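You operate a simulated robot arm through the tools that you are given. There is no shell and no other tool.

Carry out the task below with a simulated two-armed robot. There is one attempt and no reset: what you move stays moved.

## Task
File the blue film box in the FILM drawer and lock the chest.
Fine: shut the drawer.

The check looks at the end state, three seconds after you hand in, the way a careful person would. Anything else that was tipped, shoved, dropped, spilled or broken makes it a failure.

## Robot
Two 7-joint arms with fingered hands on one trunk, on a base that drives. Base frame: it is fixed to the floor where the robot stands at the start and does not move with it; the origin is under the middle of the robot, x ahead of it, y to its left, z up. Units: m, rad, N and s.
The left shoulder is at the start at [0.07, 0.142, 0.989], the right one opposite. With the tool pointing down near the work surface each hand reaches from about 0.42 to 0.8 m from the robot's upright axis, wherever it stands, measured 20 degrees to its own side. Places, roughly: blue film box [-2, 1.25, 1]; film drawer [-1.9, 1.3, 0.6]; green card box [-1.75, 1.5, 0.75]; inside of the film drawer [-1.9, 1.3, 0.6]; orange photo box [-1.75, 1.5, 0.5]; red card box [-2.25, 1.25, 0.75]; yellow wing knob [-1.5, 1.4, 0.7]. Payload 3.6 kg a hand.
The tool frame of a hand sits at the grasp point between the pads (the TCP): z along the fingers, y along the line on which they close. The tips reach 0.025 m beyond it. Largest opening 0.088 m; the body of the gripper starts 0.029 m behind the TCP. The gripper is a hand of 5 fingers: y runs from the thumb to the fingers, the wrist lies at [-0.013, -0.097, -0.162] in the tool frame, and closing takes about 1.5 s.
Orientation is that of the tool frame in the base frame, as a unit quaternion [x, y, z, w]. With the fingers straight down and the wrist toward the robot, the tool's x, y and z point along [0, 1, 0], [1, 0, 0] and [0, 0, -1] of the base frame.

## Interface
- The arms move only by the tool step_arm. It takes "left_rows", "right_rows" or both (then of equal length, played together; a hand with none holds still); each is a list of rows, each a list of 3 entries, a list of its own where there are three numbers: the shift along the tool's x, y, z in m, then the turn, a rotation vector about the tool's x, y, z in rad, then the closure in counts, from 0 (fully open) to 255 (shut). In form: [[[x, y, z], [rx, ry, rz], fingers], ...]. A call has 1 to 20 rows; each row is the pose to reach, as a shift and turn from the pose commanded when the call began, along the tool's axes at that moment. Rows are played at 5 a second. More than 0.05 m and 0.15 rad between two rows, or a gripper value outside its range, and nothing of the call is played. A pose out of reach is approached as far as the arm can. The call stops where the force on the tool passes 40 N (or 10 N more than at its start, if that is more) or the arm is blocked; 0.2 s more then pass. The fingers move at their own pace (about 0.072 m/s each) and stop on an object; they squeeze with about 21 N. The grip force told is the motor's: it shows also when the fingers shut on nothing. Time passes only in rows, and 0.2 s behind the last, so rows that repeat a pose let the fingers close. It gives the time, the measured TCP pose, the force on the tool (base axes), the opening and the grip force at its end, in the units of the frame above (readings bear some noise), with the torque about the TCP (base axes, N m) and any sound that the robot's microphone picked up.
- Cameras (640 x 400 px; columns grow to the right, rows downward): "scene" is now at [0.1373, 0.0039, 1.2147]; the picture's right is [0.05, -1.00, 0.00], its down [-0.59, -0.03, -0.81] and it looks along [0.81, 0.04, -0.59] (base axes); focal length 266 px, centre (320, 200). "left" rides on the left gripper at [-0.059, -0.079, -0.105] in its tool frame; the picture's right is [-0.73, -0.32, 0.61], its down [0.62, -0.68, 0.38] and it looks along [0.29, 0.66, 0.70] (tool axes); focal length 234 px, centre (320, 200). "right" rides on the right gripper at [0.059, -0.079, -0.105] in its tool frame; the picture's right is [-0.73, 0.32, -0.61], its down [-0.62, -0.68, 0.38] and it looks along [-0.29, 0.66, 0.70] (tool axes); focal length 234 px, centre (320, 200). There is no depth. A picture from a camera that has moved, and an enlarged one, comes with that camera's place and axes in the base frame and with its lens.
- get_image(camera): a new picture of that camera. The clock stands still meanwhile.
- lift_body(by): slides the trunk up (or, below 0, down) by that many m; the arms and the scene camera ride with it, the base frame stays. It gives what a move gives, with no picture.
- drive_base(legs): drives the robot by 1 to 6 legs, each [ahead, left, turn to the left] in m, m and rad, along the robot's own axes; the way and the turn of a leg run together, so that a leg with both is an arc; at most 1.5 m and 3.142 rad a leg. The arms and the cameras ride along, it lands a little off, and it stops where it bumps. It gives what a move gives.
- grasp_type(shape, hand): the hand has 5 fingers and takes this shape, open, in about a second: jaw (thumb against the fingers, like two jaws); tri (thumb and two fingers); tip (a fingertip pinch); poke (one finger out to press); point (the index stretched); flat (the hand flat); cup (the hand cupped); fist (a fist). The gripper value then closes the fingers along that shape, each until it touches; the sizes above hold for jaw. It gives what a move gives, with no picture.
- turn_head(pan, tilt): turns the head with the scene camera to pan (to the left, within 1.501 rad either way) and tilt (down, from -0.506 to 1.204), counted from straight ahead of the robot. It gives what a move gives.
- close_up(camera, box): a new picture of the part [left, top, right, bottom] of that camera's present view, enlarged. The clock stands still meanwhile.
- close_job(): hands the job in; it is judged then, once.

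Places have to be worked out from the pictures, the camera data and where the tool is seen. Open the grippers and draw the arms clear of the work before you hand the job in, unless the task says otherwise.

The tools are called after "Call:" as name(argument=value, ...) on one line, values as JSON. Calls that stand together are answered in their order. step_arm: Moves the arms, as the interface text tells. Its arguments: {"type":"object","properties":{"left_rows":{"type":"array"},"right_rows":{"type":"array"}},"required":[]} The other tools are called the same way: lift_body (by) slides the trunk up or down; grasp_type (shape, hand) gives the hand a shape; drive_base (legs) drives the base; turn_head (pan, tilt) turns the head that bears the scene camera; get_image (camera) takes a picture; close_up (camera, box) takes an enlarged picture of a part of a camera's view; close_job () hands the job in.

At the start:

```text
t: 0.0
left_tcp_pos: [0.5214, 0.2472, 0.9615]
left_tool_rot: [0.707, 0.707, 0.0, 0.0]
left_ft_force: [0.3, -0.4, -0.9]
left_ft_torque: [-0.01, -0.01, 0.02]
left_opening: 0.0875
left_grip_force: 0.1
left_shape: jaw
right_tcp_pos: [0.5399, -0.1767, 0.9367]
right_tool_rot: [0.708, 0.706, 0.0, 0.0]
right_ft_force: [-0.4, -0.2, 0.1]
right_ft_torque: [0.01, 0.01, 0.0]
right_opening: 0.0875
right_grip_force: 0.1
right_shape: jaw
trunk travel left (down, up): [-0.525, 0.415]
robot x, y, heading: [-0.0024, -0.0031, -0.001]
head pan, tilt: [0.047, 0.632]
```

scene: 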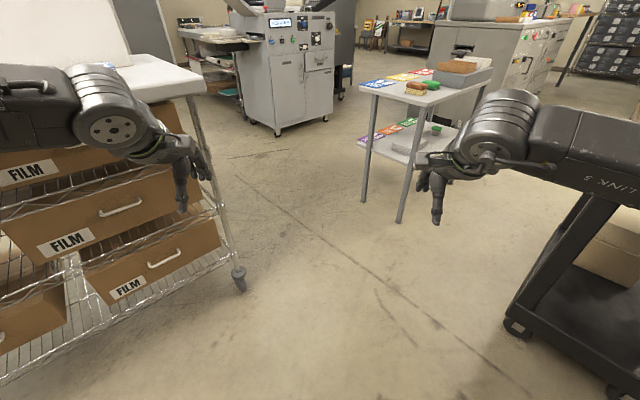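
right: 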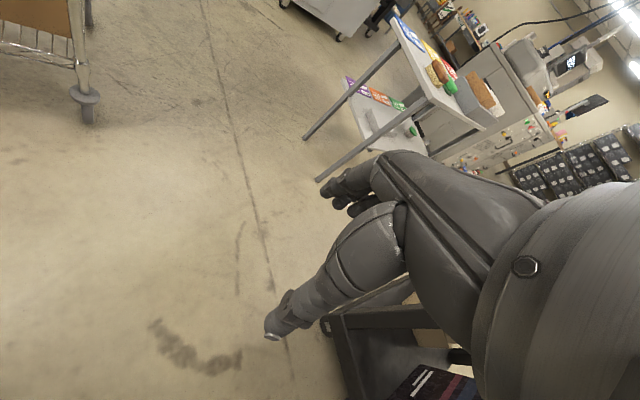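
left: 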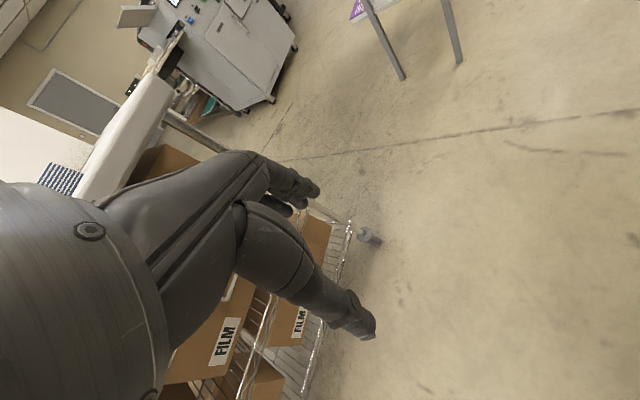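

The chest should be behind and to the left of the robot, and it is not in the current view. I turn the head as far left as it goes to look toward it before I drive.

Call:
turn_head(pan=1.5, tilt=0.4)

Call:
get_image(camera="scene")

```text
t: 1.6
left_tcp_pos: [0.5225, 0.2457, 0.961]
left_tool_rot: [0.707, 0.707, 0.0, 0.0]
left_ft_force: [0.0, -0.3, 0.2]
left_ft_torque: [-0.02, -0.01, -0.01]
left_opening: 0.0876
left_grip_force: 0.1
left_shape: jaw
right_tcp_pos: [0.5402, -0.1763, 0.9365]
right_tool_rot: [0.707, 0.707, 0.0, 0.001]
right_ft_force: [0.5, -0.5, -0.2]
right_ft_torque: [0.01, 0.01, -0.01]
right_opening: 0.0876
right_grip_force: 0.1
right_shape: jaw
trunk travel left (down, up): [-0.525, 0.415]
robot x, y, heading: [-0.0027, -0.0016, -0.0]
head pan, tilt: [1.499, 0.4]
```

```text
taken
camera scene: at [0.0567, 0.0921, 1.2357], right [1.0, -0.07, 0.0], down [-0.03, -0.39, -0.92], along [0.07, 0.92, -0.39], focal length 266 px, centre (320, 200)
```

scene: 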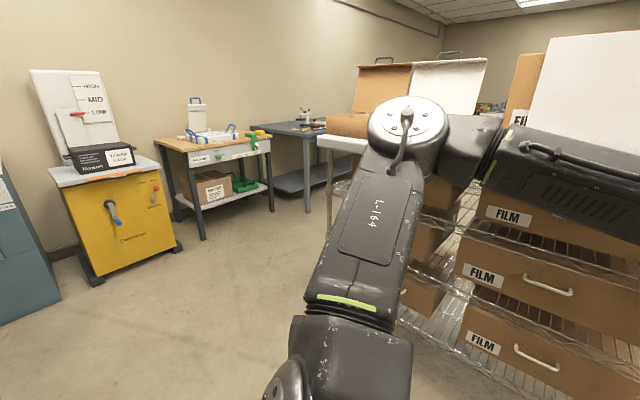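

The head shows a FILM shelf close on my left front, a yellow machine and benches further off, and a teal cabinet at the left edge. I look to the right too, so I know the free room before I turn.

Call:
turn_head(pan=-1.5, tilt=0.4)

Call:
get_image(camera="scene")

Call:
turn_head(pan=0.8, tilt=0.8)

Call:
get_image(camera="scene")

```text
t: 4.2
left_tcp_pos: [0.5228, 0.248, 0.9623]
left_tool_rot: [0.707, 0.707, 0.0, 0.0]
left_ft_force: [-0.1, 1.2, -0.7]
left_ft_torque: [-0.04, 0.03, 0.0]
left_opening: 0.0876
left_grip_force: 0.2
left_shape: jaw
right_tcp_pos: [0.5386, -0.177, 0.9359]
right_tool_rot: [0.708, 0.706, 0.001, -0.001]
right_ft_force: [-0.6, 0.3, -0.1]
right_ft_torque: [-0.01, 0.0, 0.01]
right_opening: 0.0875
right_grip_force: 0.1
right_shape: jaw
trunk travel left (down, up): [-0.525, 0.415]
robot x, y, heading: [-0.0009, 0.0004, -0.001]
head pan, tilt: [-1.499, 0.4]
```

```text
taken
camera scene: at [0.0567, -0.0927, 1.2358], right [-1.0, -0.07, 0.0], down [-0.03, 0.39, -0.92], along [0.07, -0.92, -0.39], focal length 266 px, centre (320, 200)
```

scene: 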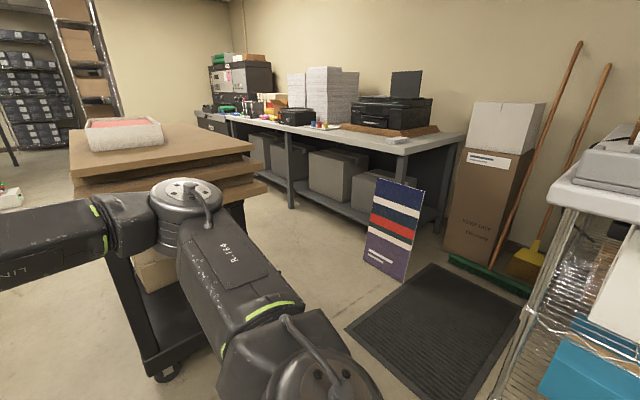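

```text
t: 6.3
left_tcp_pos: [0.5223, 0.2471, 0.9601]
left_tool_rot: [0.707, 0.707, 0.0, -0.001]
left_ft_force: [0.1, 0.2, -0.1]
left_ft_torque: [0.0, -0.04, -0.01]
left_opening: 0.0874
left_grip_force: 0.0
left_shape: jaw
right_tcp_pos: [0.5402, -0.1768, 0.9368]
right_tool_rot: [0.708, 0.707, 0.0, 0.0]
right_ft_force: [0.0, -0.5, -0.7]
right_ft_torque: [0.0, -0.02, 0.02]
right_opening: 0.0877
right_grip_force: 0.0
right_shape: jaw
trunk travel left (down, up): [-0.525, 0.415]
robot x, y, heading: [0.0032, 0.0014, 0.001]
head pan, tilt: [0.799, 0.799]
```

```text
taken
camera scene: at [0.1063, 0.0575, 1.2007], right [0.72, -0.7, 0.0], down [-0.5, -0.51, -0.7], along [0.49, 0.5, -0.72], focal length 266 px, centre (320, 200)
```

scene: 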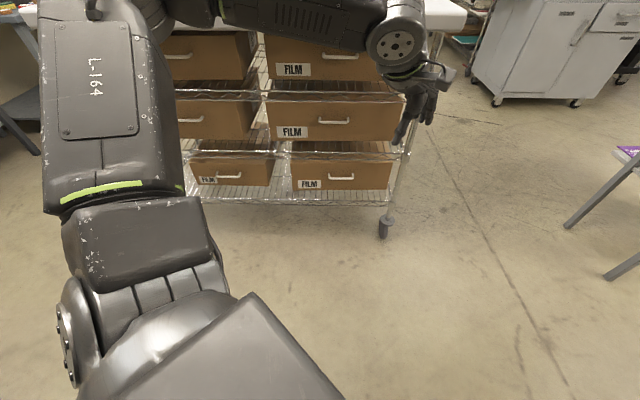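

The shelf front runs roughly 1 m from my axis and my hands only reach about 0.6 m, so turning left in place clears it. I turn left 1.3 rad and look at the chest area.

Call:
drive_base(legs=[[0, 0, 1.3]])

Call:
turn_head(pan=1.2, tilt=0.35)

Call:
get_image(camera="scene")

```text
t: 9.9
left_tcp_pos: [-0.0879, 0.5707, 0.9606]
left_tool_rot: [0.143, 0.99, -0.001, 0.0]
left_ft_force: [0.0, -0.2, 0.9]
left_ft_torque: [0.0, -0.03, -0.02]
left_opening: 0.0877
left_grip_force: 0.1
left_shape: jaw
right_tcp_pos: [0.323, 0.4677, 0.9369]
right_tool_rot: [0.145, 0.989, 0.0, 0.0]
right_ft_force: [0.4, 0.3, -0.1]
right_ft_torque: [-0.02, 0.01, -0.01]
right_opening: 0.0876
right_grip_force: 0.0
right_shape: jaw
trunk travel left (down, up): [-0.525, 0.415]
robot x, y, heading: [-0.0002, 0.0044, 1.28]
head pan, tilt: [0.799, 0.799]
```

```text
t: 10.8
left_tcp_pos: [-0.0873, 0.571, 0.9602]
left_tool_rot: [0.144, 0.99, 0.0, 0.0]
left_ft_force: [-0.4, -0.4, -0.1]
left_ft_torque: [0.0, -0.01, -0.01]
left_opening: 0.0876
left_grip_force: 0.0
left_shape: jaw
right_tcp_pos: [0.3232, 0.4667, 0.9372]
right_tool_rot: [0.144, 0.99, 0.0, 0.0]
right_ft_force: [-0.1, 0.4, -0.6]
right_ft_torque: [-0.01, -0.02, 0.0]
right_opening: 0.0879
right_grip_force: 0.1
right_shape: jaw
trunk travel left (down, up): [-0.525, 0.415]
robot x, y, heading: [0.0014, 0.0006, 1.284]
head pan, tilt: [1.201, 0.351]
```

```text
taken
camera scene: at [-0.0595, 0.1049, 1.2402], right [0.61, 0.79, 0.0], down [0.27, -0.21, -0.94], along [-0.74, 0.58, -0.34], focal length 266 px, centre (320, 200)
```

scene: 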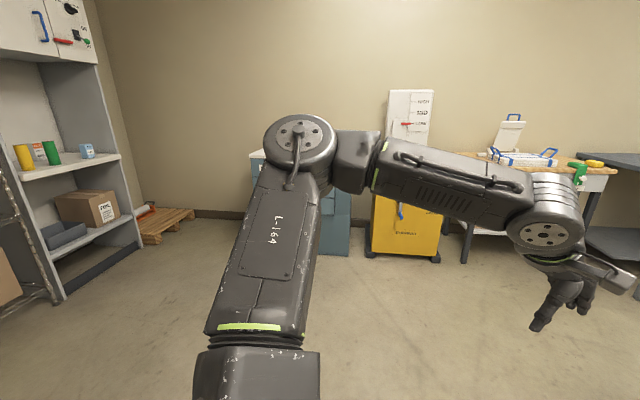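

The teal cabinet is partly hidden behind my left arm, between the grey shelf and the yellow machine. I turn another 1.25 rad to face it.

Call:
drive_base(legs=[[0, 0, 1.27]])

Call:
turn_head(pan=0.0, tilt=0.3)

Call:
get_image(camera="scene")

```text
t: 14.2
left_tcp_pos: [-0.568, 0.1013, 0.9611]
left_tool_rot: [-0.458, 0.889, 0.0, 0.0]
left_ft_force: [0.0, 0.1, -0.1]
left_ft_torque: [0.01, -0.01, 0.01]
left_opening: 0.0878
left_grip_force: 0.0
left_shape: jaw
right_tcp_pos: [-0.3371, 0.4572, 0.9375]
right_tool_rot: [-0.456, 0.89, 0.0, 0.0]
right_ft_force: [-0.6, -0.2, 0.4]
right_ft_torque: [-0.01, -0.01, -0.03]
right_opening: 0.0878
right_grip_force: 0.0
right_shape: jaw
trunk travel left (down, up): [-0.525, 0.415]
robot x, y, heading: [0.0001, -0.0018, 2.519]
head pan, tilt: [1.201, 0.351]
```

```text
t: 15.7
left_tcp_pos: [-0.5688, 0.1023, 0.9618]
left_tool_rot: [-0.458, 0.889, -0.001, 0.0]
left_ft_force: [-0.5, 0.3, -0.7]
left_ft_torque: [0.02, 0.0, -0.01]
left_opening: 0.0878
left_grip_force: 0.0
left_shape: jaw
right_tcp_pos: [-0.3367, 0.4577, 0.9362]
right_tool_rot: [-0.457, 0.889, -0.001, 0.0]
right_ft_force: [0.1, 0.7, 0.3]
right_ft_torque: [-0.02, -0.02, 0.0]
right_opening: 0.0875
right_grip_force: 0.0
right_shape: jaw
trunk travel left (down, up): [-0.525, 0.415]
robot x, y, heading: [0.0012, -0.0034, 2.519]
head pan, tilt: [0.0, 0.3]
```

```text
taken
camera scene: at [-0.1171, 0.083, 1.245], right [0.58, 0.81, 0.0], down [0.24, -0.17, -0.96], along [-0.78, 0.55, -0.3], focal length 266 px, centre (320, 200)
```

scene: 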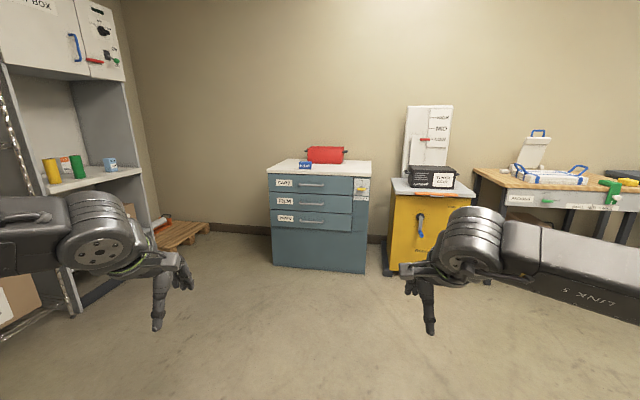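

Now the chest is in full view: three labelled drawers, a red object on top, a small blue box on the top edge, and something yellow on the right. I zoom in on it.

Call:
close_up(camera="scene", box=[250, 130, 390, 280])

Call:
close_up(camera="scene", box=[260, 140, 380, 200])

```text
2.67 times, centred on (320, 205) of scene
camera zoom: at [-0.1171, 0.083, 1.245], right [0.58, 0.81, 0.0], down [0.24, -0.17, -0.96], along [-0.78, 0.55, -0.3], focal length 709 px, centre (320, 187)
```

zoom: 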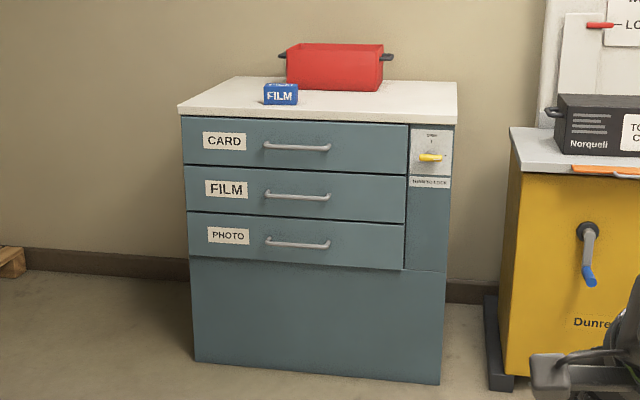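

```text
5.33 times, centred on (320, 170) of scene
camera zoom: at [-0.1171, 0.083, 1.245], right [0.58, 0.81, 0.0], down [0.24, -0.17, -0.96], along [-0.78, 0.55, -0.3], focal length 1418 px, centre (320, 360)
```

zoom: 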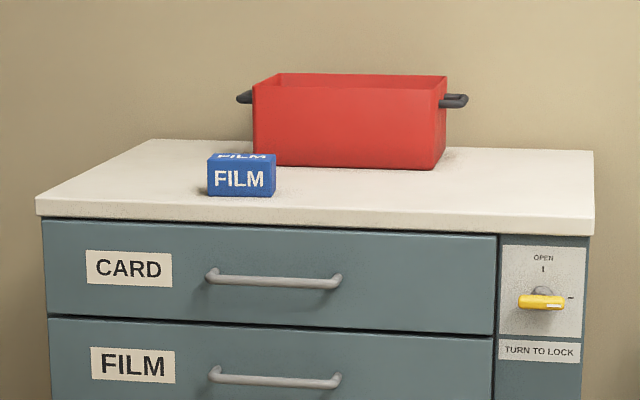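

The knob on the right sits horizontal, and the chest front faces me at about heading 135°, roughly 2.09 m out and 0.38 m left of my axis line. I square up and drive to about 0.95 m from the front for a closer look.

Call:
drive_base(legs=[[0, 0, -0.163], [1.1, 0.33, 0]])

Call:
turn_head(pan=0.0, tilt=0.5)

Call:
get_image(camera="scene")

```text
t: 22.2
left_tcp_pos: [-1.5592, 0.7638, 0.961]
left_tool_rot: [-0.377, 0.926, 0.0, 0.0]
left_ft_force: [0.0, 0.3, 0.7]
left_ft_torque: [0.0, 0.0, 0.0]
left_opening: 0.0877
left_grip_force: 0.1
left_shape: jaw
right_tcp_pos: [-1.2686, 1.0748, 0.9364]
right_tool_rot: [-0.377, 0.926, -0.001, 0.0]
right_ft_force: [0.0, 0.0, -0.4]
right_ft_torque: [0.01, -0.01, 0.0]
right_opening: 0.0875
right_grip_force: 0.0
right_shape: jaw
trunk travel left (down, up): [-0.525, 0.415]
robot x, y, heading: [-1.0169, 0.5685, 2.344]
head pan, tilt: [0.0, 0.3]
```

```text
t: 23.0
left_tcp_pos: [-1.5586, 0.7645, 0.9612]
left_tool_rot: [-0.378, 0.926, 0.0, 0.0]
left_ft_force: [-0.4, 0.3, -0.5]
left_ft_torque: [0.06, -0.02, 0.01]
left_opening: 0.0878
left_grip_force: 0.2
left_shape: jaw
right_tcp_pos: [-1.2687, 1.0743, 0.9363]
right_tool_rot: [-0.377, 0.926, 0.001, 0.0]
right_ft_force: [-0.6, 0.1, -0.6]
right_ft_torque: [-0.02, -0.06, 0.01]
right_opening: 0.0879
right_grip_force: 0.1
right_shape: jaw
trunk travel left (down, up): [-0.525, 0.415]
robot x, y, heading: [-1.0169, 0.5665, 2.342]
head pan, tilt: [0.0, 0.499]
```

```text
taken
camera scene: at [-1.1162, 0.6653, 1.2267], right [0.71, 0.7, 0.0], down [0.33, -0.34, -0.88], along [-0.61, 0.63, -0.48], focal length 266 px, centre (320, 200)
```

scene: 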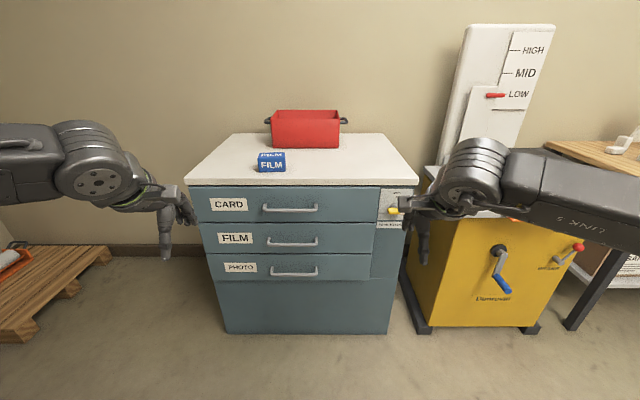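

The chest front is about 0.98 m ahead of my axis and its face is square to my heading. I enlarge the top with the film box and the knob region.

Call:
close_up(camera="scene", box=[180, 100, 420, 250])

Call:
close_up(camera="scene", box=[360, 175, 424, 235])

Call:
close_up(camera="scene", box=[230, 135, 310, 185])

```text
2.67 times, centred on (300, 175) of scene
camera zoom: at [-1.1162, 0.6653, 1.2267], right [0.71, 0.7, 0.0], down [0.33, -0.34, -0.88], along [-0.61, 0.63, -0.48], focal length 709 px, centre (373, 267)
```

zoom: 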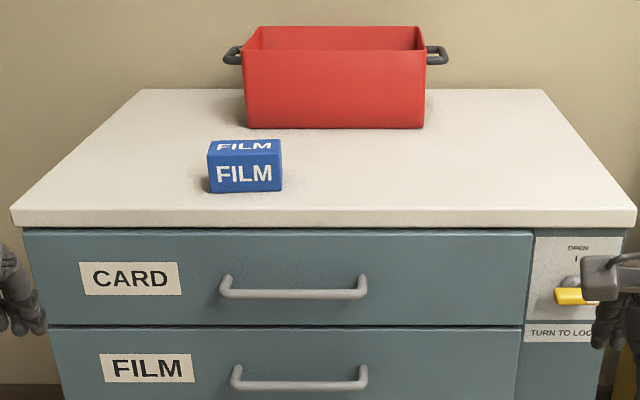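

```text
6.67 times, centred on (392, 205) of scene
camera zoom: at [-1.1162, 0.6653, 1.2267], right [0.71, 0.7, 0.0], down [0.33, -0.34, -0.88], along [-0.61, 0.63, -0.48], focal length 1773 px, centre (-160, 167)
```

zoom: 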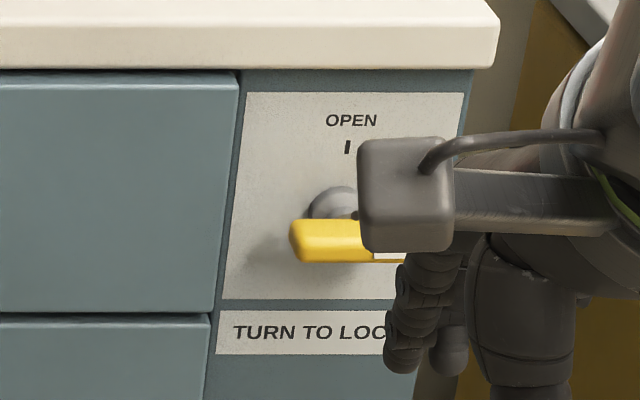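

```text
8.00 times, centred on (270, 160) of scene
camera zoom: at [-1.1162, 0.6653, 1.2267], right [0.71, 0.7, 0.0], down [0.33, -0.34, -0.88], along [-0.61, 0.63, -0.48], focal length 2127 px, centre (720, 520)
```

zoom: 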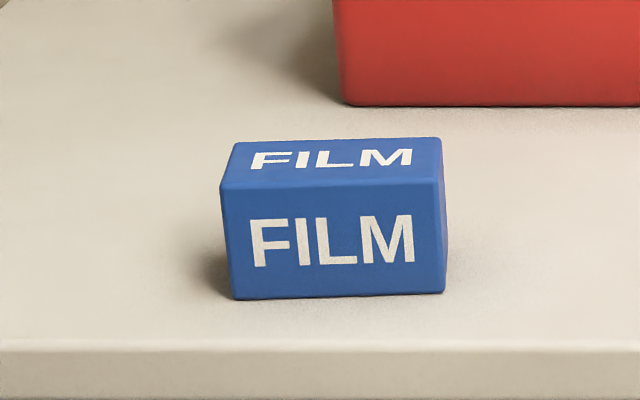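

The film box reads about 0.095 × 0.06 × 0.053 m, centred roughly 1.08 m ahead and 0.18 m left of my axis, with the table top at z≈0.85. The right hand hides the knob, so I draw that hand back and to the right to see it.

Call:
step_arm(right_rows=[[[-0.04, -0.02, 0.0], [0, 0, 0], 0], [[-0.08, -0.04, 0.0], [0, 0, 0], 0], [[-0.12, -0.06, 0.0], [0, 0, 0], 0], [[-0.16, -0.08, 0.0], [0, 0, 0], 0]])

Call:
close_up(camera="scene", box=[360, 175, 424, 235])

Call:
get_image(camera="scene")

```text
t: 24.0
left_tcp_pos: [-1.5578, 0.7646, 0.9619]
left_tool_rot: [-0.378, 0.926, 0.001, -0.001]
left_ft_force: [-0.2, 0.9, 0.2]
left_ft_torque: [0.03, 0.01, -0.03]
left_opening: 0.0875
left_grip_force: 0.1
left_shape: jaw
right_tcp_pos: [-1.0989, 1.1285, 0.934]
right_tool_rot: [-0.378, 0.926, 0.0, -0.001]
right_ft_force: [0.4, 0.7, 0.9]
right_ft_torque: [0.01, 0.03, -0.03]
right_opening: 0.0879
right_grip_force: 0.0
right_shape: jaw
trunk travel left (down, up): [-0.525, 0.415]
robot x, y, heading: [-1.0167, 0.5647, 2.35]
head pan, tilt: [0.0, 0.499]
```

```text
6.67 times, centred on (392, 205) of scene
camera zoom: at [-1.1146, 0.6652, 1.2268], right [0.71, 0.7, 0.0], down [0.33, -0.34, -0.88], along [-0.61, 0.63, -0.48], focal length 1773 px, centre (-160, 167)
```

zoom: 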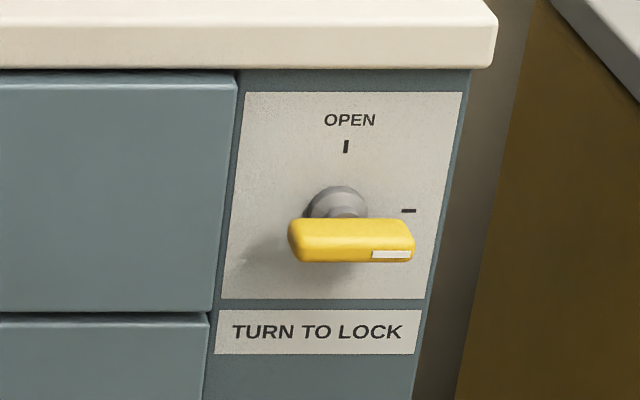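

```text
taken
camera scene: at [-1.1146, 0.6652, 1.2268], right [0.71, 0.7, 0.0], down [0.33, -0.34, -0.88], along [-0.61, 0.63, -0.48], focal length 266 px, centre (320, 200)
```

scene: 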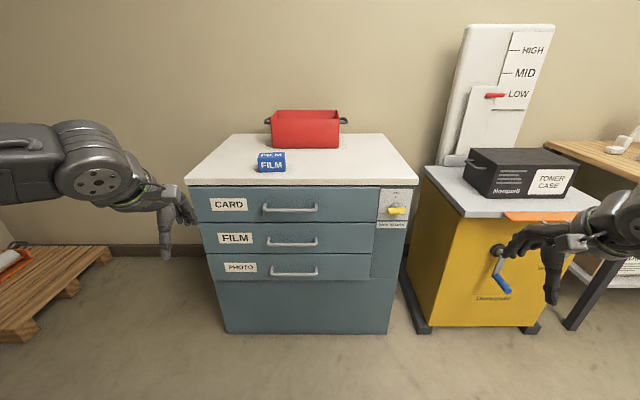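

The white pointer sits at the right-hand tick and OPEN is at the top, so the chest looks locked now and must be turned counter-clockwise first. I put the knob at about 0.96 m ahead, 0.28 m right, z≈0.735, and drive 0.30 m closer and 0.08 m to the right.

Call:
drive_base(legs=[[0.3, -0.08, 0]])

Call:
turn_head(pan=0.0, tilt=0.75)

Call:
get_image(camera="scene")

```text
t: 26.1
left_tcp_pos: [-1.7098, 1.0375, 0.9619]
left_tool_rot: [-0.378, 0.926, 0.001, 0.0]
left_ft_force: [-0.3, 0.5, 0.2]
left_ft_torque: [0.0, -0.04, 0.01]
left_opening: 0.0875
left_grip_force: 0.0
left_shape: jaw
right_tcp_pos: [-1.2525, 1.3992, 0.9325]
right_tool_rot: [-0.377, 0.926, -0.001, 0.0]
right_ft_force: [0.0, 0.0, 0.5]
right_ft_torque: [0.02, 0.0, 0.01]
right_opening: 0.0877
right_grip_force: 0.1
right_shape: jaw
trunk travel left (down, up): [-0.525, 0.415]
robot x, y, heading: [-1.1654, 0.8357, 2.344]
head pan, tilt: [0.0, 0.499]
```

```text
t: 26.8
left_tcp_pos: [-1.71, 1.0353, 0.9617]
left_tool_rot: [-0.378, 0.926, 0.001, 0.0]
left_ft_force: [-0.1, -0.1, 0.4]
left_ft_torque: [0.01, 0.02, -0.02]
left_opening: 0.0878
left_grip_force: 0.0
left_shape: jaw
right_tcp_pos: [-1.2517, 1.3992, 0.9323]
right_tool_rot: [-0.377, 0.926, 0.0, 0.0]
right_ft_force: [-0.1, -0.7, -0.4]
right_ft_torque: [-0.02, -0.01, -0.01]
right_opening: 0.0877
right_grip_force: 0.1
right_shape: jaw
trunk travel left (down, up): [-0.525, 0.415]
robot x, y, heading: [-1.1683, 0.8361, 2.34]
head pan, tilt: [0.0, 0.75]
```

```text
taken
camera scene: at [-1.262, 0.9306, 1.2047], right [0.72, 0.7, 0.0], down [0.48, -0.49, -0.73], along [-0.51, 0.52, -0.68], focal length 266 px, centre (320, 200)
```

scene: 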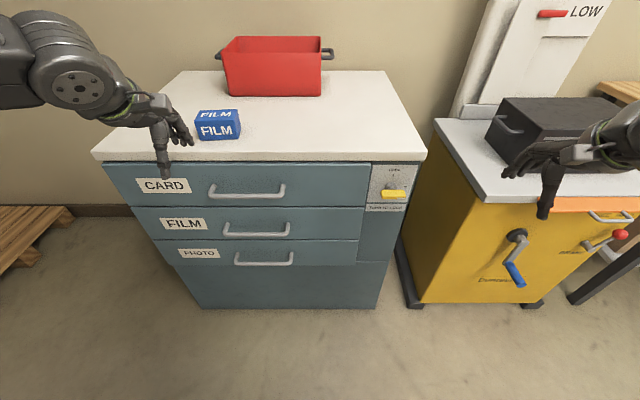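

The chest face is now about 0.69 m ahead and square to me. I zoom in on the knob, the handles and the box for better positions.

Call:
close_up(camera="scene", box=[360, 155, 424, 215])

Call:
close_up(camera="scene", box=[190, 170, 310, 280])

Call:
close_up(camera="scene", box=[170, 90, 270, 160])

```text
6.67 times, centred on (392, 185) of scene
camera zoom: at [-1.262, 0.9306, 1.2047], right [0.72, 0.7, 0.0], down [0.48, -0.49, -0.73], along [-0.51, 0.52, -0.68], focal length 1773 px, centre (-160, 300)
```

zoom: 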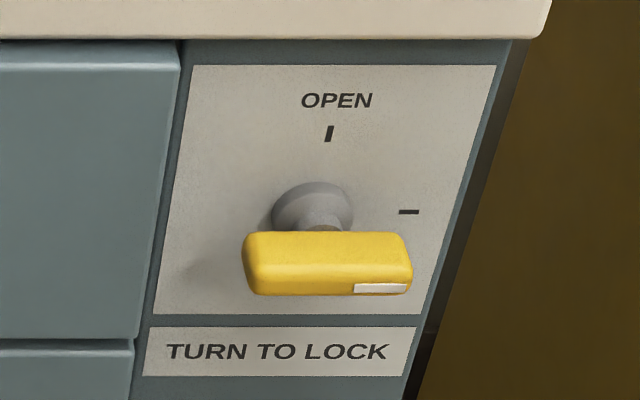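

```text
3.64 times, centred on (250, 225) of scene
camera zoom: at [-1.262, 0.9306, 1.2047], right [0.72, 0.7, 0.0], down [0.48, -0.49, -0.73], along [-0.51, 0.52, -0.68], focal length 967 px, centre (574, 109)
```

zoom: 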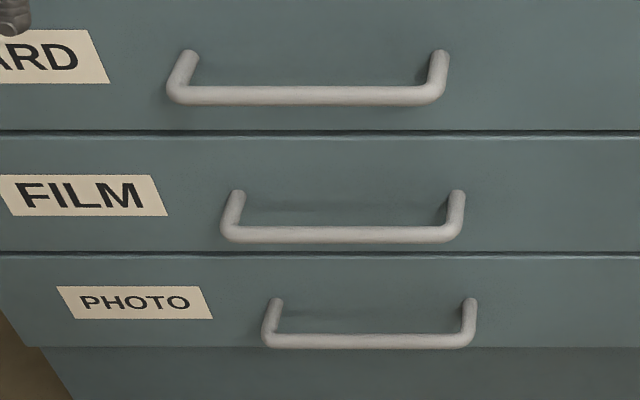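

```text
5.71 times, centred on (220, 125) of scene
camera zoom: at [-1.262, 0.9306, 1.2047], right [0.72, 0.7, 0.0], down [0.48, -0.49, -0.73], along [-0.51, 0.52, -0.68], focal length 1520 px, centre (891, 629)
```

zoom: 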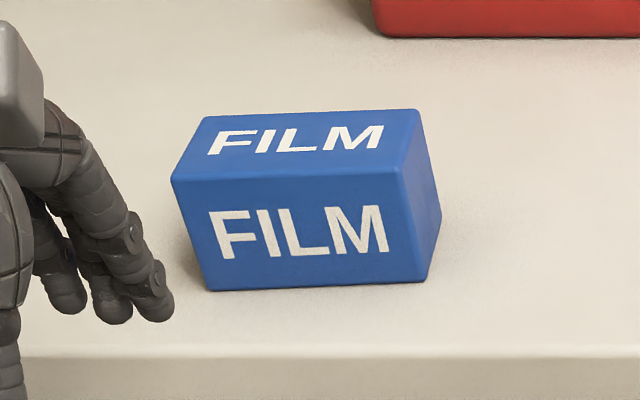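

Working in the robot frame, the knob axis is at 0.19 m right, z≈0.733, with its bar 0.023–0.042 m proud of the face. The FILM handle bar is centred at 0.197 m left, 0.648 m ahead, z≈0.584. I lower the trunk 0.15 m for the knob work.

Call:
lift_body(by=-0.15)

```text
t: 28.6
left_tcp_pos: [-1.7104, 1.0373, 0.8108]
left_tool_rot: [-0.378, 0.926, 0.0, 0.0]
left_ft_force: [0.6, -0.4, 0.5]
left_ft_torque: [-0.01, 0.01, 0.02]
left_opening: 0.0878
left_grip_force: 0.1
left_shape: jaw
right_tcp_pos: [-1.2521, 1.3983, 0.7828]
right_tool_rot: [-0.376, 0.927, 0.0, 0.0]
right_ft_force: [-0.6, -0.2, -0.6]
right_ft_torque: [0.01, -0.01, 0.0]
right_opening: 0.0877
right_grip_force: 0.1
right_shape: jaw
trunk travel left (down, up): [-0.375, 0.565]
robot x, y, heading: [-1.1689, 0.8362, 2.348]
head pan, tilt: [0.0, 0.75]
```

The trunk is down. Now I swing the right hand to point its fingers forward (thumb below), stopping about 0.08 m short of the knob bar.

Call:
step_arm(right_rows=[[[0.0116, 0.0089, 0.0041], [-0.131, 0, 0], 0], [[0.0232, 0.0178, 0.0082], [-0.262, 0, 0], 0], [[0.0348, 0.0268, 0.0123], [-0.393, 0, 0], 0], [[0.0463, 0.0357, 0.0163], [-0.524, 0, 0], 0], [[0.0579, 0.0446, 0.0204], [-0.654, 0, 0], 0], [[0.0695, 0.0535, 0.0245], [-0.785, 0, 0], 0], [[0.0811, 0.0624, 0.0286], [-0.916, 0, 0], 0], [[0.0927, 0.0713, 0.0327], [-1.047, 0, 0], 0], [[0.1043, 0.0803, 0.0368], [-1.178, 0, 0], 0], [[0.1158, 0.0892, 0.0408], [-1.309, 0, 0], 0], [[0.1274, 0.0981, 0.0449], [-1.44, 0, 0], 0], [[0.139, 0.107, 0.049], [-1.571, 0, 0], 0]])

Call:
get_image(camera="scene")

Call:
get_image(camera="right")

```text
t: 31.2
left_tcp_pos: [-1.711, 1.0367, 0.8106]
left_tool_rot: [-0.378, 0.926, 0.0, 0.0]
left_ft_force: [0.1, 0.1, 0.4]
left_ft_torque: [-0.01, 0.01, 0.01]
left_opening: 0.0877
left_grip_force: 0.0
left_shape: jaw
right_tcp_pos: [-1.3454, 1.4539, 0.7444]
right_tool_rot: [-0.282, 0.651, 0.643, -0.288]
right_ft_force: [0.4, -0.1, -0.4]
right_ft_torque: [0.01, 0.03, 0.0]
right_opening: 0.088
right_grip_force: 0.0
right_shape: jaw
right hand out of reach, approached as far as the arm can: row 6, 7, 8, 9, 10, 11, 12
trunk travel left (down, up): [-0.375, 0.565]
robot x, y, heading: [-1.168, 0.8374, 2.342]
head pan, tilt: [0.0, 0.75]
```

```text
taken
camera scene: at [-1.2632, 0.9304, 1.0546], right [0.72, 0.7, 0.0], down [0.48, -0.49, -0.73], along [-0.51, 0.52, -0.68], focal length 266 px, centre (320, 200)
```

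scene: 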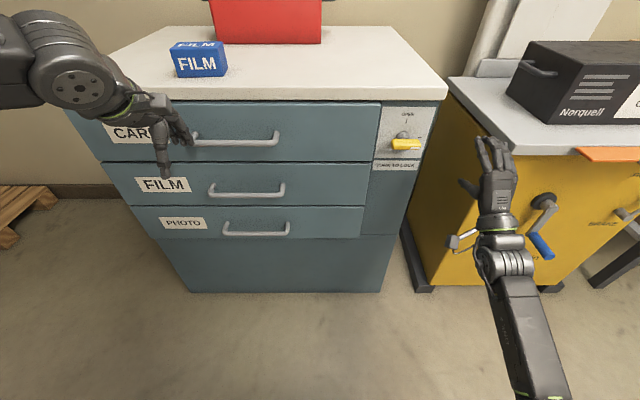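

```text
taken
camera right: at [-1.3064, 1.3375, 0.6663], right [0.94, 0.13, 0.32], down [0.14, 0.71, -0.69], along [-0.32, 0.69, 0.65], focal length 234 px, centre (320, 200)
```

right: 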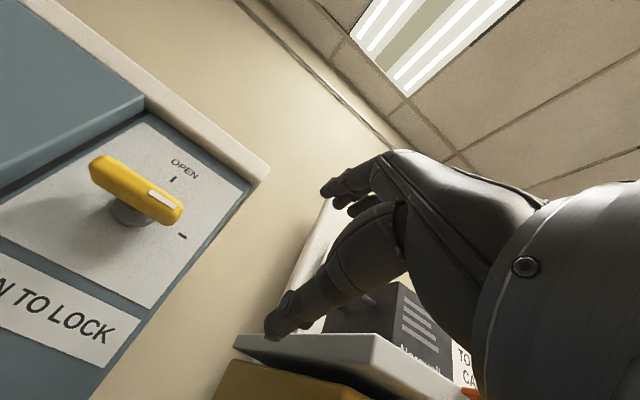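

The right hand stopped at 0.30 m right of my axis instead of 0.19, since that pose is out of reach. I shift the base 0.13 m left, so the knob comes in line with where the arm can actually hold this orientation.

Call:
drive_base(legs=[[0.0, 0.13, 0]])

Call:
step_arm(right_rows=[[[0, 0, 0], [0, 0, 0], 0], [[0, 0, 0], [0, 0, 0], 0]])

Call:
get_image(camera="scene")

```text
t: 32.5
left_tcp_pos: [-1.8044, 0.9449, 0.8114]
left_tool_rot: [-0.377, 0.926, 0.0, -0.001]
left_ft_force: [-0.3, 0.1, -0.2]
left_ft_torque: [0.0, -0.01, 0.02]
left_opening: 0.0878
left_grip_force: 0.1
left_shape: jaw
right_tcp_pos: [-1.4385, 1.3616, 0.7455]
right_tool_rot: [-0.282, 0.651, 0.643, -0.288]
right_ft_force: [0.4, 0.0, -0.3]
right_ft_torque: [-0.02, 0.01, -0.06]
right_opening: 0.0883
right_grip_force: 0.0
right_shape: jaw
trunk travel left (down, up): [-0.375, 0.565]
robot x, y, heading: [-1.2667, 0.7444, 2.346]
head pan, tilt: [0.0, 0.75]
```

```text
t: 33.1
left_tcp_pos: [-1.8026, 0.9454, 0.8102]
left_tool_rot: [-0.377, 0.926, 0.0, 0.0]
left_ft_force: [0.2, 0.2, 0.4]
left_ft_torque: [-0.02, -0.01, 0.02]
left_opening: 0.0877
left_grip_force: 0.1
left_shape: jaw
right_tcp_pos: [-1.4388, 1.3623, 0.7445]
right_tool_rot: [-0.282, 0.651, 0.642, -0.289]
right_ft_force: [0.5, 0.9, -0.1]
right_ft_torque: [0.0, 0.01, 0.01]
right_opening: 0.0881
right_grip_force: 0.1
right_shape: jaw
trunk travel left (down, up): [-0.375, 0.565]
robot x, y, heading: [-1.2606, 0.7449, 2.343]
head pan, tilt: [0.0, 0.75]
```

```text
taken
camera scene: at [-1.3557, 0.8394, 1.0546], right [0.72, 0.7, 0.0], down [0.48, -0.49, -0.73], along [-0.51, 0.52, -0.68], focal length 266 px, centre (320, 200)
```

scene: 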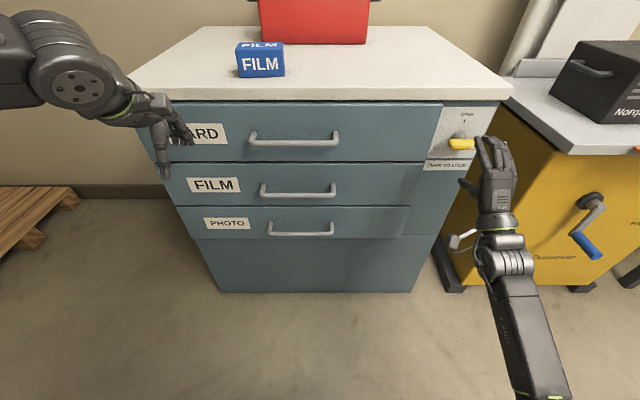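

The knob bar is now about 0.094 m ahead, 0.021 m right and 0.012 m below the right TCP. I make the small sideways correction first, to see how the arm follows from its commanded pose.

Call:
step_arm(right_rows=[[[-0.011, -0.006, 0.0], [0, 0, 0], 0], [[-0.021, -0.0115, 0.0], [0, 0, 0], 0], [[-0.021, -0.0115, 0.0], [0, 0, 0], 0]])

```text
t: 33.9
left_tcp_pos: [-1.8044, 0.9455, 0.8113]
left_tool_rot: [-0.377, 0.926, 0.0, 0.0]
left_ft_force: [-0.1, -0.7, 0.3]
left_ft_torque: [0.01, 0.02, 0.01]
left_opening: 0.0877
left_grip_force: 0.1
left_shape: jaw
right_tcp_pos: [-1.4245, 1.3776, 0.7331]
right_tool_rot: [-0.282, 0.651, 0.643, -0.289]
right_ft_force: [-0.2, 0.3, 0.2]
right_ft_torque: [0.02, 0.0, -0.05]
right_opening: 0.0882
right_grip_force: 0.1
right_shape: jaw
trunk travel left (down, up): [-0.375, 0.565]
robot x, y, heading: [-1.2633, 0.7417, 2.35]
head pan, tilt: [0.0, 0.75]
```

That followed cleanly; the knob is now straight ahead, 0.093 m along, with the hand yawed 0.06 rad to the left. I straighten it while advancing 0.085 m around the bar with the hand open.

Call:
step_arm(right_rows=[[[-0.001, 0, 0.017], [0, -0.03, 0], 0], [[-0.002, 0, 0.034], [0, -0.059, 0], 0], [[-0.003, 0, 0.051], [0, -0.059, 0], 0], [[-0.004, 0, 0.068], [0, -0.059, 0], 0], [[-0.005, 0, 0.085], [0, -0.059, 0], 0], [[-0.005, 0, 0.085], [0, -0.059, 0], 0]])

Call:
get_image(camera="scene")

Call:
get_image(camera="right")

```text
t: 35.3
left_tcp_pos: [-1.8047, 0.9444, 0.8108]
left_tool_rot: [-0.376, 0.926, 0.0, 0.0]
left_ft_force: [0.5, -0.2, 0.2]
left_ft_torque: [0.01, 0.03, 0.01]
left_opening: 0.0878
left_grip_force: 0.0
left_shape: jaw
right_tcp_pos: [-1.4777, 1.4477, 0.7328]
right_tool_rot: [-0.266, 0.658, 0.649, -0.273]
right_ft_force: [-0.5, -0.2, 0.2]
right_ft_torque: [0.0, -0.03, 0.01]
right_opening: 0.0882
right_grip_force: 0.2
right_shape: jaw
right hand out of reach, approached as far as the arm can: row 2, 3, 4, 5, 6
trunk travel left (down, up): [-0.375, 0.565]
robot x, y, heading: [-1.2635, 0.7448, 2.34]
head pan, tilt: [0.0, 0.75]
```

```text
taken
camera scene: at [-1.3557, 0.8393, 1.0547], right [0.72, 0.7, 0.0], down [0.48, -0.49, -0.73], along [-0.51, 0.52, -0.68], focal length 266 px, centre (320, 200)
```

scene: 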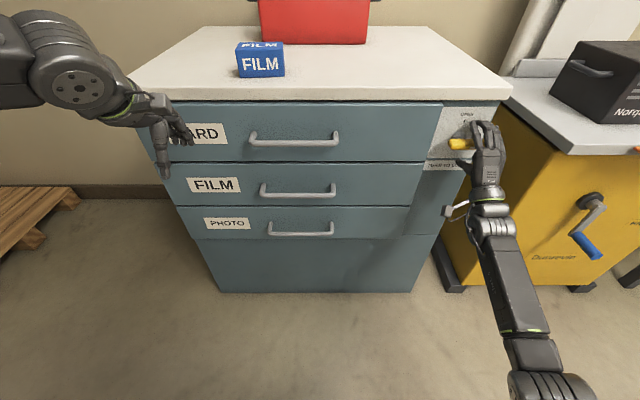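

```text
taken
camera right: at [-1.4442, 1.3301, 0.6554], right [0.94, 0.09, 0.32], down [0.17, 0.7, -0.69], along [-0.28, 0.71, 0.65], focal length 234 px, centre (320, 200)
```

right: 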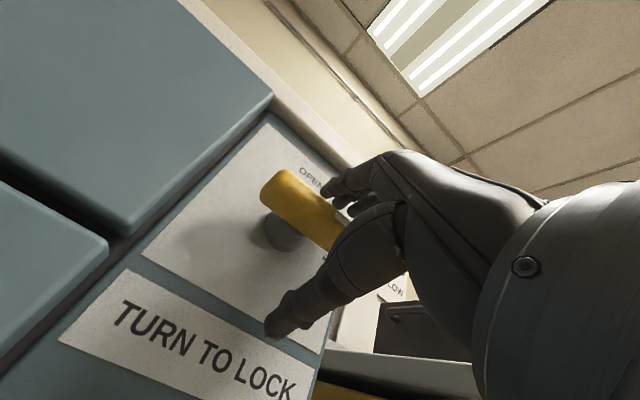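

The arm ran out of reach about 1 cm short to the left, so I should stand a bit further left for comfort. I back the hand off the knob by 0.07 m and shift the base 0.09 m left, then dry-run the turn in free air.

Call:
step_arm(right_rows=[[[0, 0, -0.025], [0, 0, 0], 0], [[0, 0, -0.05], [0, 0, 0], 0], [[0, 0, -0.07], [0, 0, 0], 0]])

Call:
drive_base(legs=[[0.0, 0.09, 0]])

```text
t: 36.1
left_tcp_pos: [-1.8031, 0.9451, 0.8123]
left_tool_rot: [-0.378, 0.926, 0.001, 0.0]
left_ft_force: [0.3, 0.3, -0.2]
left_ft_torque: [0.0, -0.01, 0.01]
left_opening: 0.088
left_grip_force: 0.0
left_shape: jaw
right_tcp_pos: [-1.4263, 1.3967, 0.7341]
right_tool_rot: [-0.264, 0.659, 0.65, -0.272]
right_ft_force: [-0.2, 0.0, 0.1]
right_ft_torque: [0.04, -0.03, -0.01]
right_opening: 0.0879
right_grip_force: 0.0
right_shape: jaw
trunk travel left (down, up): [-0.375, 0.565]
robot x, y, heading: [-1.2621, 0.7459, 2.344]
head pan, tilt: [0.0, 0.75]
```

```text
t: 37.2
left_tcp_pos: [-1.8677, 0.8822, 0.8113]
left_tool_rot: [-0.378, 0.926, 0.0, 0.0]
left_ft_force: [0.3, -0.7, -0.7]
left_ft_torque: [0.03, -0.04, 0.02]
left_opening: 0.0876
left_grip_force: 0.0
left_shape: jaw
right_tcp_pos: [-1.492, 1.3334, 0.7343]
right_tool_rot: [-0.265, 0.658, 0.651, -0.27]
right_ft_force: [-0.6, 0.0, 1.0]
right_ft_torque: [-0.02, -0.01, 0.01]
right_opening: 0.0883
right_grip_force: 0.0
right_shape: jaw
trunk travel left (down, up): [-0.375, 0.565]
robot x, y, heading: [-1.3277, 0.682, 2.343]
head pan, tilt: [0.0, 0.75]
```

Now the knob is 0.078 m ahead and 0.079 m right of the TCP. I line up with it and do the counter-clockwise quarter turn as a dry run in free air.

Call:
step_arm(right_rows=[[[-0.04, 0, 0], [0, 0, 0], 0], [[-0.079, 0, 0], [0, 0, 0], 0], [[-0.079, 0, 0], [0, 0, 0], 0]])

Call:
step_arm(right_rows=[[[0, 0, 0], [0, 0, -0.14], 0], [[0, 0, 0], [0, 0, -0.28], 0], [[0, 0, 0], [0, 0, -0.42], 0], [[0, 0, 0], [0, 0, -0.56], 0], [[0, 0, 0], [0, 0, -0.7], 0], [[0, 0, 0], [0, 0, -0.84], 0], [[0, 0, 0], [0, 0, -0.98], 0], [[0, 0, 0], [0, 0, -1.12], 0], [[0, 0, 0], [0, 0, -1.26], 0], [[0, 0, 0], [0, 0, -1.4], 0], [[0, 0, 0], [0, 0, -1.54], 0], [[0, 0, 0], [0, 0, -1.571], 0]])

Call:
get_image(camera="scene")

```text
t: 38.0
left_tcp_pos: [-1.8676, 0.8819, 0.8118]
left_tool_rot: [-0.378, 0.926, 0.0, -0.001]
left_ft_force: [0.6, 0.9, -0.4]
left_ft_torque: [0.0, 0.0, -0.03]
left_opening: 0.0876
left_grip_force: 0.1
left_shape: jaw
right_tcp_pos: [-1.4373, 1.3925, 0.7362]
right_tool_rot: [-0.265, 0.658, 0.65, -0.271]
right_ft_force: [0.1, -0.5, 0.5]
right_ft_torque: [0.02, 0.0, -0.02]
right_opening: 0.088
right_grip_force: 0.1
right_shape: jaw
trunk travel left (down, up): [-0.375, 0.565]
robot x, y, heading: [-1.3256, 0.6853, 2.346]
head pan, tilt: [0.0, 0.75]
```

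```text
t: 40.6
left_tcp_pos: [-1.8669, 0.8849, 0.8111]
left_tool_rot: [-0.377, 0.926, -0.001, 0.0]
left_ft_force: [-1.3, -0.1, -0.4]
left_ft_torque: [-0.02, 0.0, -0.02]
left_opening: 0.0879
left_grip_force: 0.0
left_shape: jaw
right_tcp_pos: [-1.4204, 1.4048, 0.9105]
right_tool_rot: [0.678, -0.307, -0.623, -0.241]
right_ft_force: [0.3, -0.2, -0.4]
right_ft_torque: [0.01, 0.01, 0.01]
right_opening: 0.0879
right_grip_force: 0.1
right_shape: jaw
right hand out of reach, approached as far as the arm can: row 4, 5, 6, 7, 8, 9, 10, 11, 12
trunk travel left (down, up): [-0.375, 0.565]
robot x, y, heading: [-1.3252, 0.6827, 2.343]
head pan, tilt: [0.0, 0.75]
```

```text
taken
camera scene: at [-1.4192, 0.7792, 1.0544], right [0.72, 0.7, 0.0], down [0.48, -0.49, -0.73], along [-0.51, 0.52, -0.68], focal length 266 px, centre (320, 200)
```

scene: 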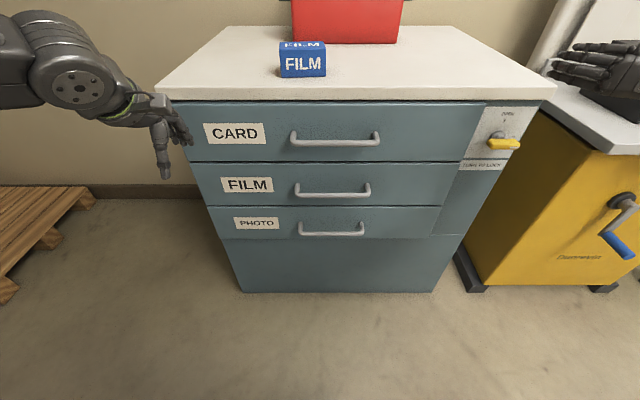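

The quarter turn only worked with the hand at z≈0.91, so the trunk is too high for the final orientation at knob height. With nothing in the way below either hand, I lower the trunk 0.2 m more and check the picture.

Call:
lift_body(by=-0.2)

Call:
get_image(camera="scene")

```text
t: 42.7
left_tcp_pos: [-1.8669, 0.8843, 0.6112]
left_tool_rot: [-0.378, 0.926, 0.0, 0.001]
left_ft_force: [0.7, -0.4, -1.3]
left_ft_torque: [0.02, 0.01, 0.03]
left_opening: 0.0878
left_grip_force: 0.2
left_shape: jaw
right_tcp_pos: [-1.4208, 1.402, 0.7131]
right_tool_rot: [0.678, -0.308, -0.623, -0.24]
right_ft_force: [-0.1, -0.8, -0.4]
right_ft_torque: [-0.03, -0.02, 0.01]
right_opening: 0.0879
right_grip_force: 0.1
right_shape: jaw
trunk travel left (down, up): [-0.175, 0.765]
robot x, y, heading: [-1.327, 0.6814, 2.347]
head pan, tilt: [0.0, 0.75]
```

```text
taken
camera scene: at [-1.4189, 0.7776, 0.8547], right [0.72, 0.7, 0.0], down [0.48, -0.49, -0.73], along [-0.51, 0.52, -0.68], focal length 266 px, centre (320, 200)
```

scene: 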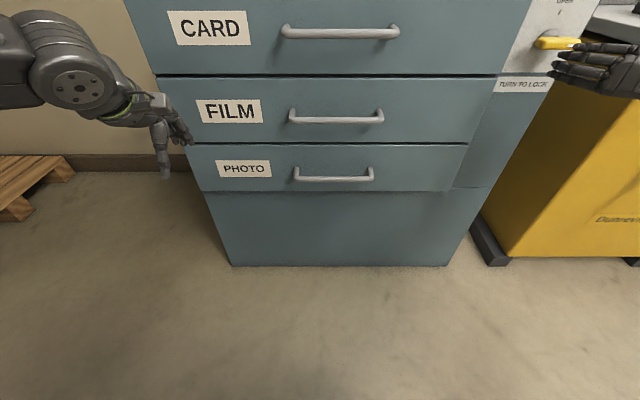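

The right hand now sits beside the knob with its fingers forward, thumb right. I correct position and pitch, and then dry-run the turn back to "thumb below" to see whether the whole quarter turn is reachable from this trunk height.

Call:
step_arm(right_rows=[[[-0.01, 0.011, 0], [0, -0.054, -0.028], 0], [[-0.02, 0.0217, 0], [0, -0.108, -0.056], 0], [[-0.02, 0.0217, 0], [0, -0.108, -0.056], 0]])

Call:
step_arm(right_rows=[[[0, 0, 0], [0, 0, 0.14], 0], [[0, 0, 0], [0, 0, 0.28], 0], [[0, 0, 0], [0, 0, 0.42], 0], [[0, 0, 0], [0, 0, 0.56], 0], [[0, 0, 0], [0, 0, 0.7], 0], [[0, 0, 0], [0, 0, 0.84], 0], [[0, 0, 0], [0, 0, 0.98], 0], [[0, 0, 0], [0, 0, 1.12], 0], [[0, 0, 0], [0, 0, 1.26], 0], [[0, 0, 0], [0, 0, 1.4], 0], [[0, 0, 0], [0, 0, 1.54], 0], [[0, 0, 0], [0, 0, 1.571], 0]])

```text
t: 43.5
left_tcp_pos: [-1.8663, 0.8827, 0.6125]
left_tool_rot: [-0.379, 0.926, 0.001, 0.0]
left_ft_force: [0.1, 0.4, 0.6]
left_ft_torque: [0.0, 0.04, -0.02]
left_opening: 0.0878
left_grip_force: 0.0
left_shape: jaw
right_tcp_pos: [-1.4377, 1.3884, 0.7668]
right_tool_rot: [0.657, -0.28, -0.647, -0.267]
right_ft_force: [0.3, 0.6, 1.1]
right_ft_torque: [0.01, 0.01, 0.02]
right_opening: 0.0879
right_grip_force: 0.0
right_shape: jaw
right hand out of reach, approached as far as the arm can: row 1, 2, 3
trunk travel left (down, up): [-0.175, 0.765]
robot x, y, heading: [-1.3224, 0.6823, 2.345]
head pan, tilt: [0.0, 0.75]
```

```text
t: 46.1
left_tcp_pos: [-1.8679, 0.8837, 0.6103]
left_tool_rot: [-0.378, 0.926, 0.0, 0.0]
left_ft_force: [0.2, 0.7, 0.0]
left_ft_torque: [-0.03, 0.01, -0.04]
left_opening: 0.0876
left_grip_force: 0.0
left_shape: jaw
right_tcp_pos: [-1.3712, 1.4814, 0.7838]
right_tool_rot: [-0.283, 0.648, 0.652, -0.274]
right_ft_force: [0.2, -0.2, -0.7]
right_ft_torque: [0.02, -0.01, 0.0]
right_opening: 0.0879
right_grip_force: 0.1
right_shape: jaw
right hand out of reach, approached as far as the arm can: row 6, 7, 8, 9, 10, 11, 12
trunk travel left (down, up): [-0.175, 0.765]
robot x, y, heading: [-1.3254, 0.681, 2.344]
head pan, tilt: [0.0, 0.75]
```

The full grasp-and-turn is at the edge of the arm's wrist range in both positions, so I change the approach: push the wing around with a fingertip from a comfortable pose. First I retreat the hand and pitch it back toward pointing down-forward.

Call:
step_arm(right_rows=[[[0, 0, -0.03], [0, 0, 0], 0], [[0, 0, -0.06], [0.0, 0, 0], 0], [[0, 0, -0.06], [0.14, 0, 0], 0], [[0, 0, -0.06], [0.28, 0, 0], 0], [[0, 0, -0.06], [0.42, 0, 0], 0], [[0, 0, -0.06], [0.56, 0, 0], 0], [[0, 0, -0.06], [0.7, 0, 0], 0], [[0, 0, -0.06], [0.785, 0, 0], 0], [[0, 0, -0.06], [0.785, 0, 0], 0]])

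Call:
lift_body(by=0.15)

Call:
drive_base(legs=[[0, -0.2, 0]])

Call:
grasp_type(hand="right", shape="poke")

Call:
get_image(camera="scene")

Call:
get_image(camera="right")

```text
t: 48.1
left_tcp_pos: [-1.8672, 0.8825, 0.6124]
left_tool_rot: [-0.378, 0.926, 0.001, 0.0]
left_ft_force: [-0.4, -0.1, 0.2]
left_ft_torque: [0.01, 0.0, 0.02]
left_opening: 0.0877
left_grip_force: 0.1
left_shape: jaw
right_tcp_pos: [-1.3406, 1.429, 0.7802]
right_tool_rot: [-0.344, 0.857, 0.356, -0.145]
right_ft_force: [0.4, -0.3, -0.3]
right_ft_torque: [0.02, 0.0, 0.01]
right_opening: 0.088
right_grip_force: 0.0
right_shape: jaw
right hand out of reach, approached as far as the arm can: row 1, 2, 3, 4, 6, 7, 8, 9
trunk travel left (down, up): [-0.175, 0.765]
robot x, y, heading: [-1.3266, 0.685, 2.345]
head pan, tilt: [0.0, 0.75]
```

```text
t: 49.9
left_tcp_pos: [-1.8671, 0.884, 0.7619]
left_tool_rot: [-0.378, 0.926, 0.0, 0.0]
left_ft_force: [-0.6, -0.3, -1.0]
left_ft_torque: [-0.01, -0.03, 0.03]
left_opening: 0.0875
left_grip_force: 0.0
left_shape: jaw
right_tcp_pos: [-1.3402, 1.4294, 0.9279]
right_tool_rot: [-0.344, 0.857, 0.355, -0.145]
right_ft_force: [0.9, -0.2, 0.0]
right_ft_torque: [0.0, -0.02, -0.03]
right_opening: 0.0879
right_grip_force: 0.2
right_shape: jaw
trunk travel left (down, up): [-0.325, 0.615]
robot x, y, heading: [-1.3242, 0.6844, 2.344]
head pan, tilt: [0.0, 0.75]
```

```text
t: 51.5
left_tcp_pos: [-1.7246, 1.023, 0.7612]
left_tool_rot: [-0.377, 0.926, -0.001, -0.001]
left_ft_force: [0.0, 0.6, -0.6]
left_ft_torque: [-0.03, 0.02, -0.01]
left_opening: 0.0877
left_grip_force: 0.0
left_shape: jaw
right_tcp_pos: [-1.1998, 1.569, 0.9283]
right_tool_rot: [-0.344, 0.857, 0.355, -0.146]
right_ft_force: [0.8, -0.5, -0.2]
right_ft_torque: [0.02, 0.01, 0.03]
right_opening: 0.0878
right_grip_force: 0.0
right_shape: jaw
trunk travel left (down, up): [-0.325, 0.615]
robot x, y, heading: [-1.1861, 0.8207, 2.345]
head pan, tilt: [0.0, 0.75]
```

```text
t: 52.4
left_tcp_pos: [-1.7246, 1.0213, 0.7625]
left_tool_rot: [-0.378, 0.926, 0.001, 0.001]
left_ft_force: [0.6, -0.1, -0.8]
left_ft_torque: [-0.02, -0.01, -0.02]
left_opening: 0.0877
left_grip_force: 0.0
left_shape: jaw
right_tcp_pos: [-1.2, 1.5682, 0.9293]
right_tool_rot: [-0.344, 0.857, 0.356, -0.145]
right_ft_force: [-0.7, -0.8, 0.2]
right_ft_torque: [0.01, 0.0, 0.01]
right_opening: 0.0001
right_grip_force: 0.0
right_shape: poke
trunk travel left (down, up): [-0.325, 0.615]
robot x, y, heading: [-1.1868, 0.818, 2.346]
head pan, tilt: [0.0, 0.75]
```

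```text
taken
camera scene: at [-1.2768, 0.9167, 1.0046], right [0.71, 0.7, 0.0], down [0.48, -0.49, -0.73], along [-0.51, 0.52, -0.68], focal length 266 px, centre (320, 200)
```

scene: 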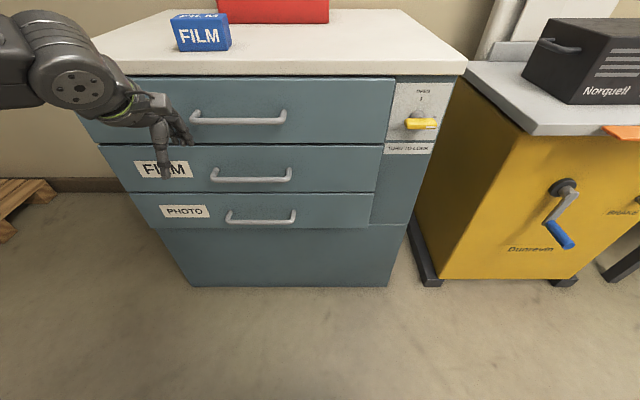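

```text
taken
camera right: at [-1.1504, 1.4335, 0.9472], right [0.67, 0.36, 0.65], down [0.59, 0.28, -0.76], along [-0.45, 0.89, -0.03], focal length 234 px, centre (320, 200)
```

right: 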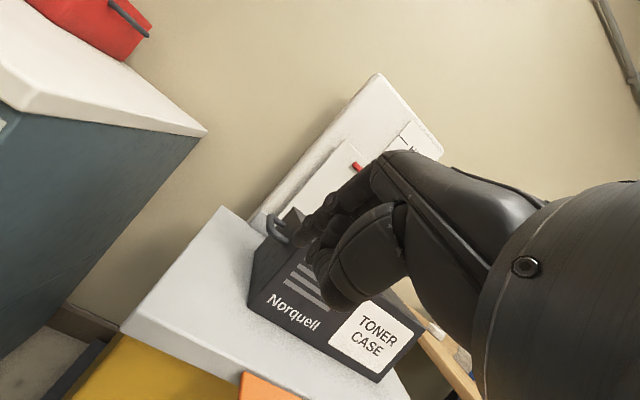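

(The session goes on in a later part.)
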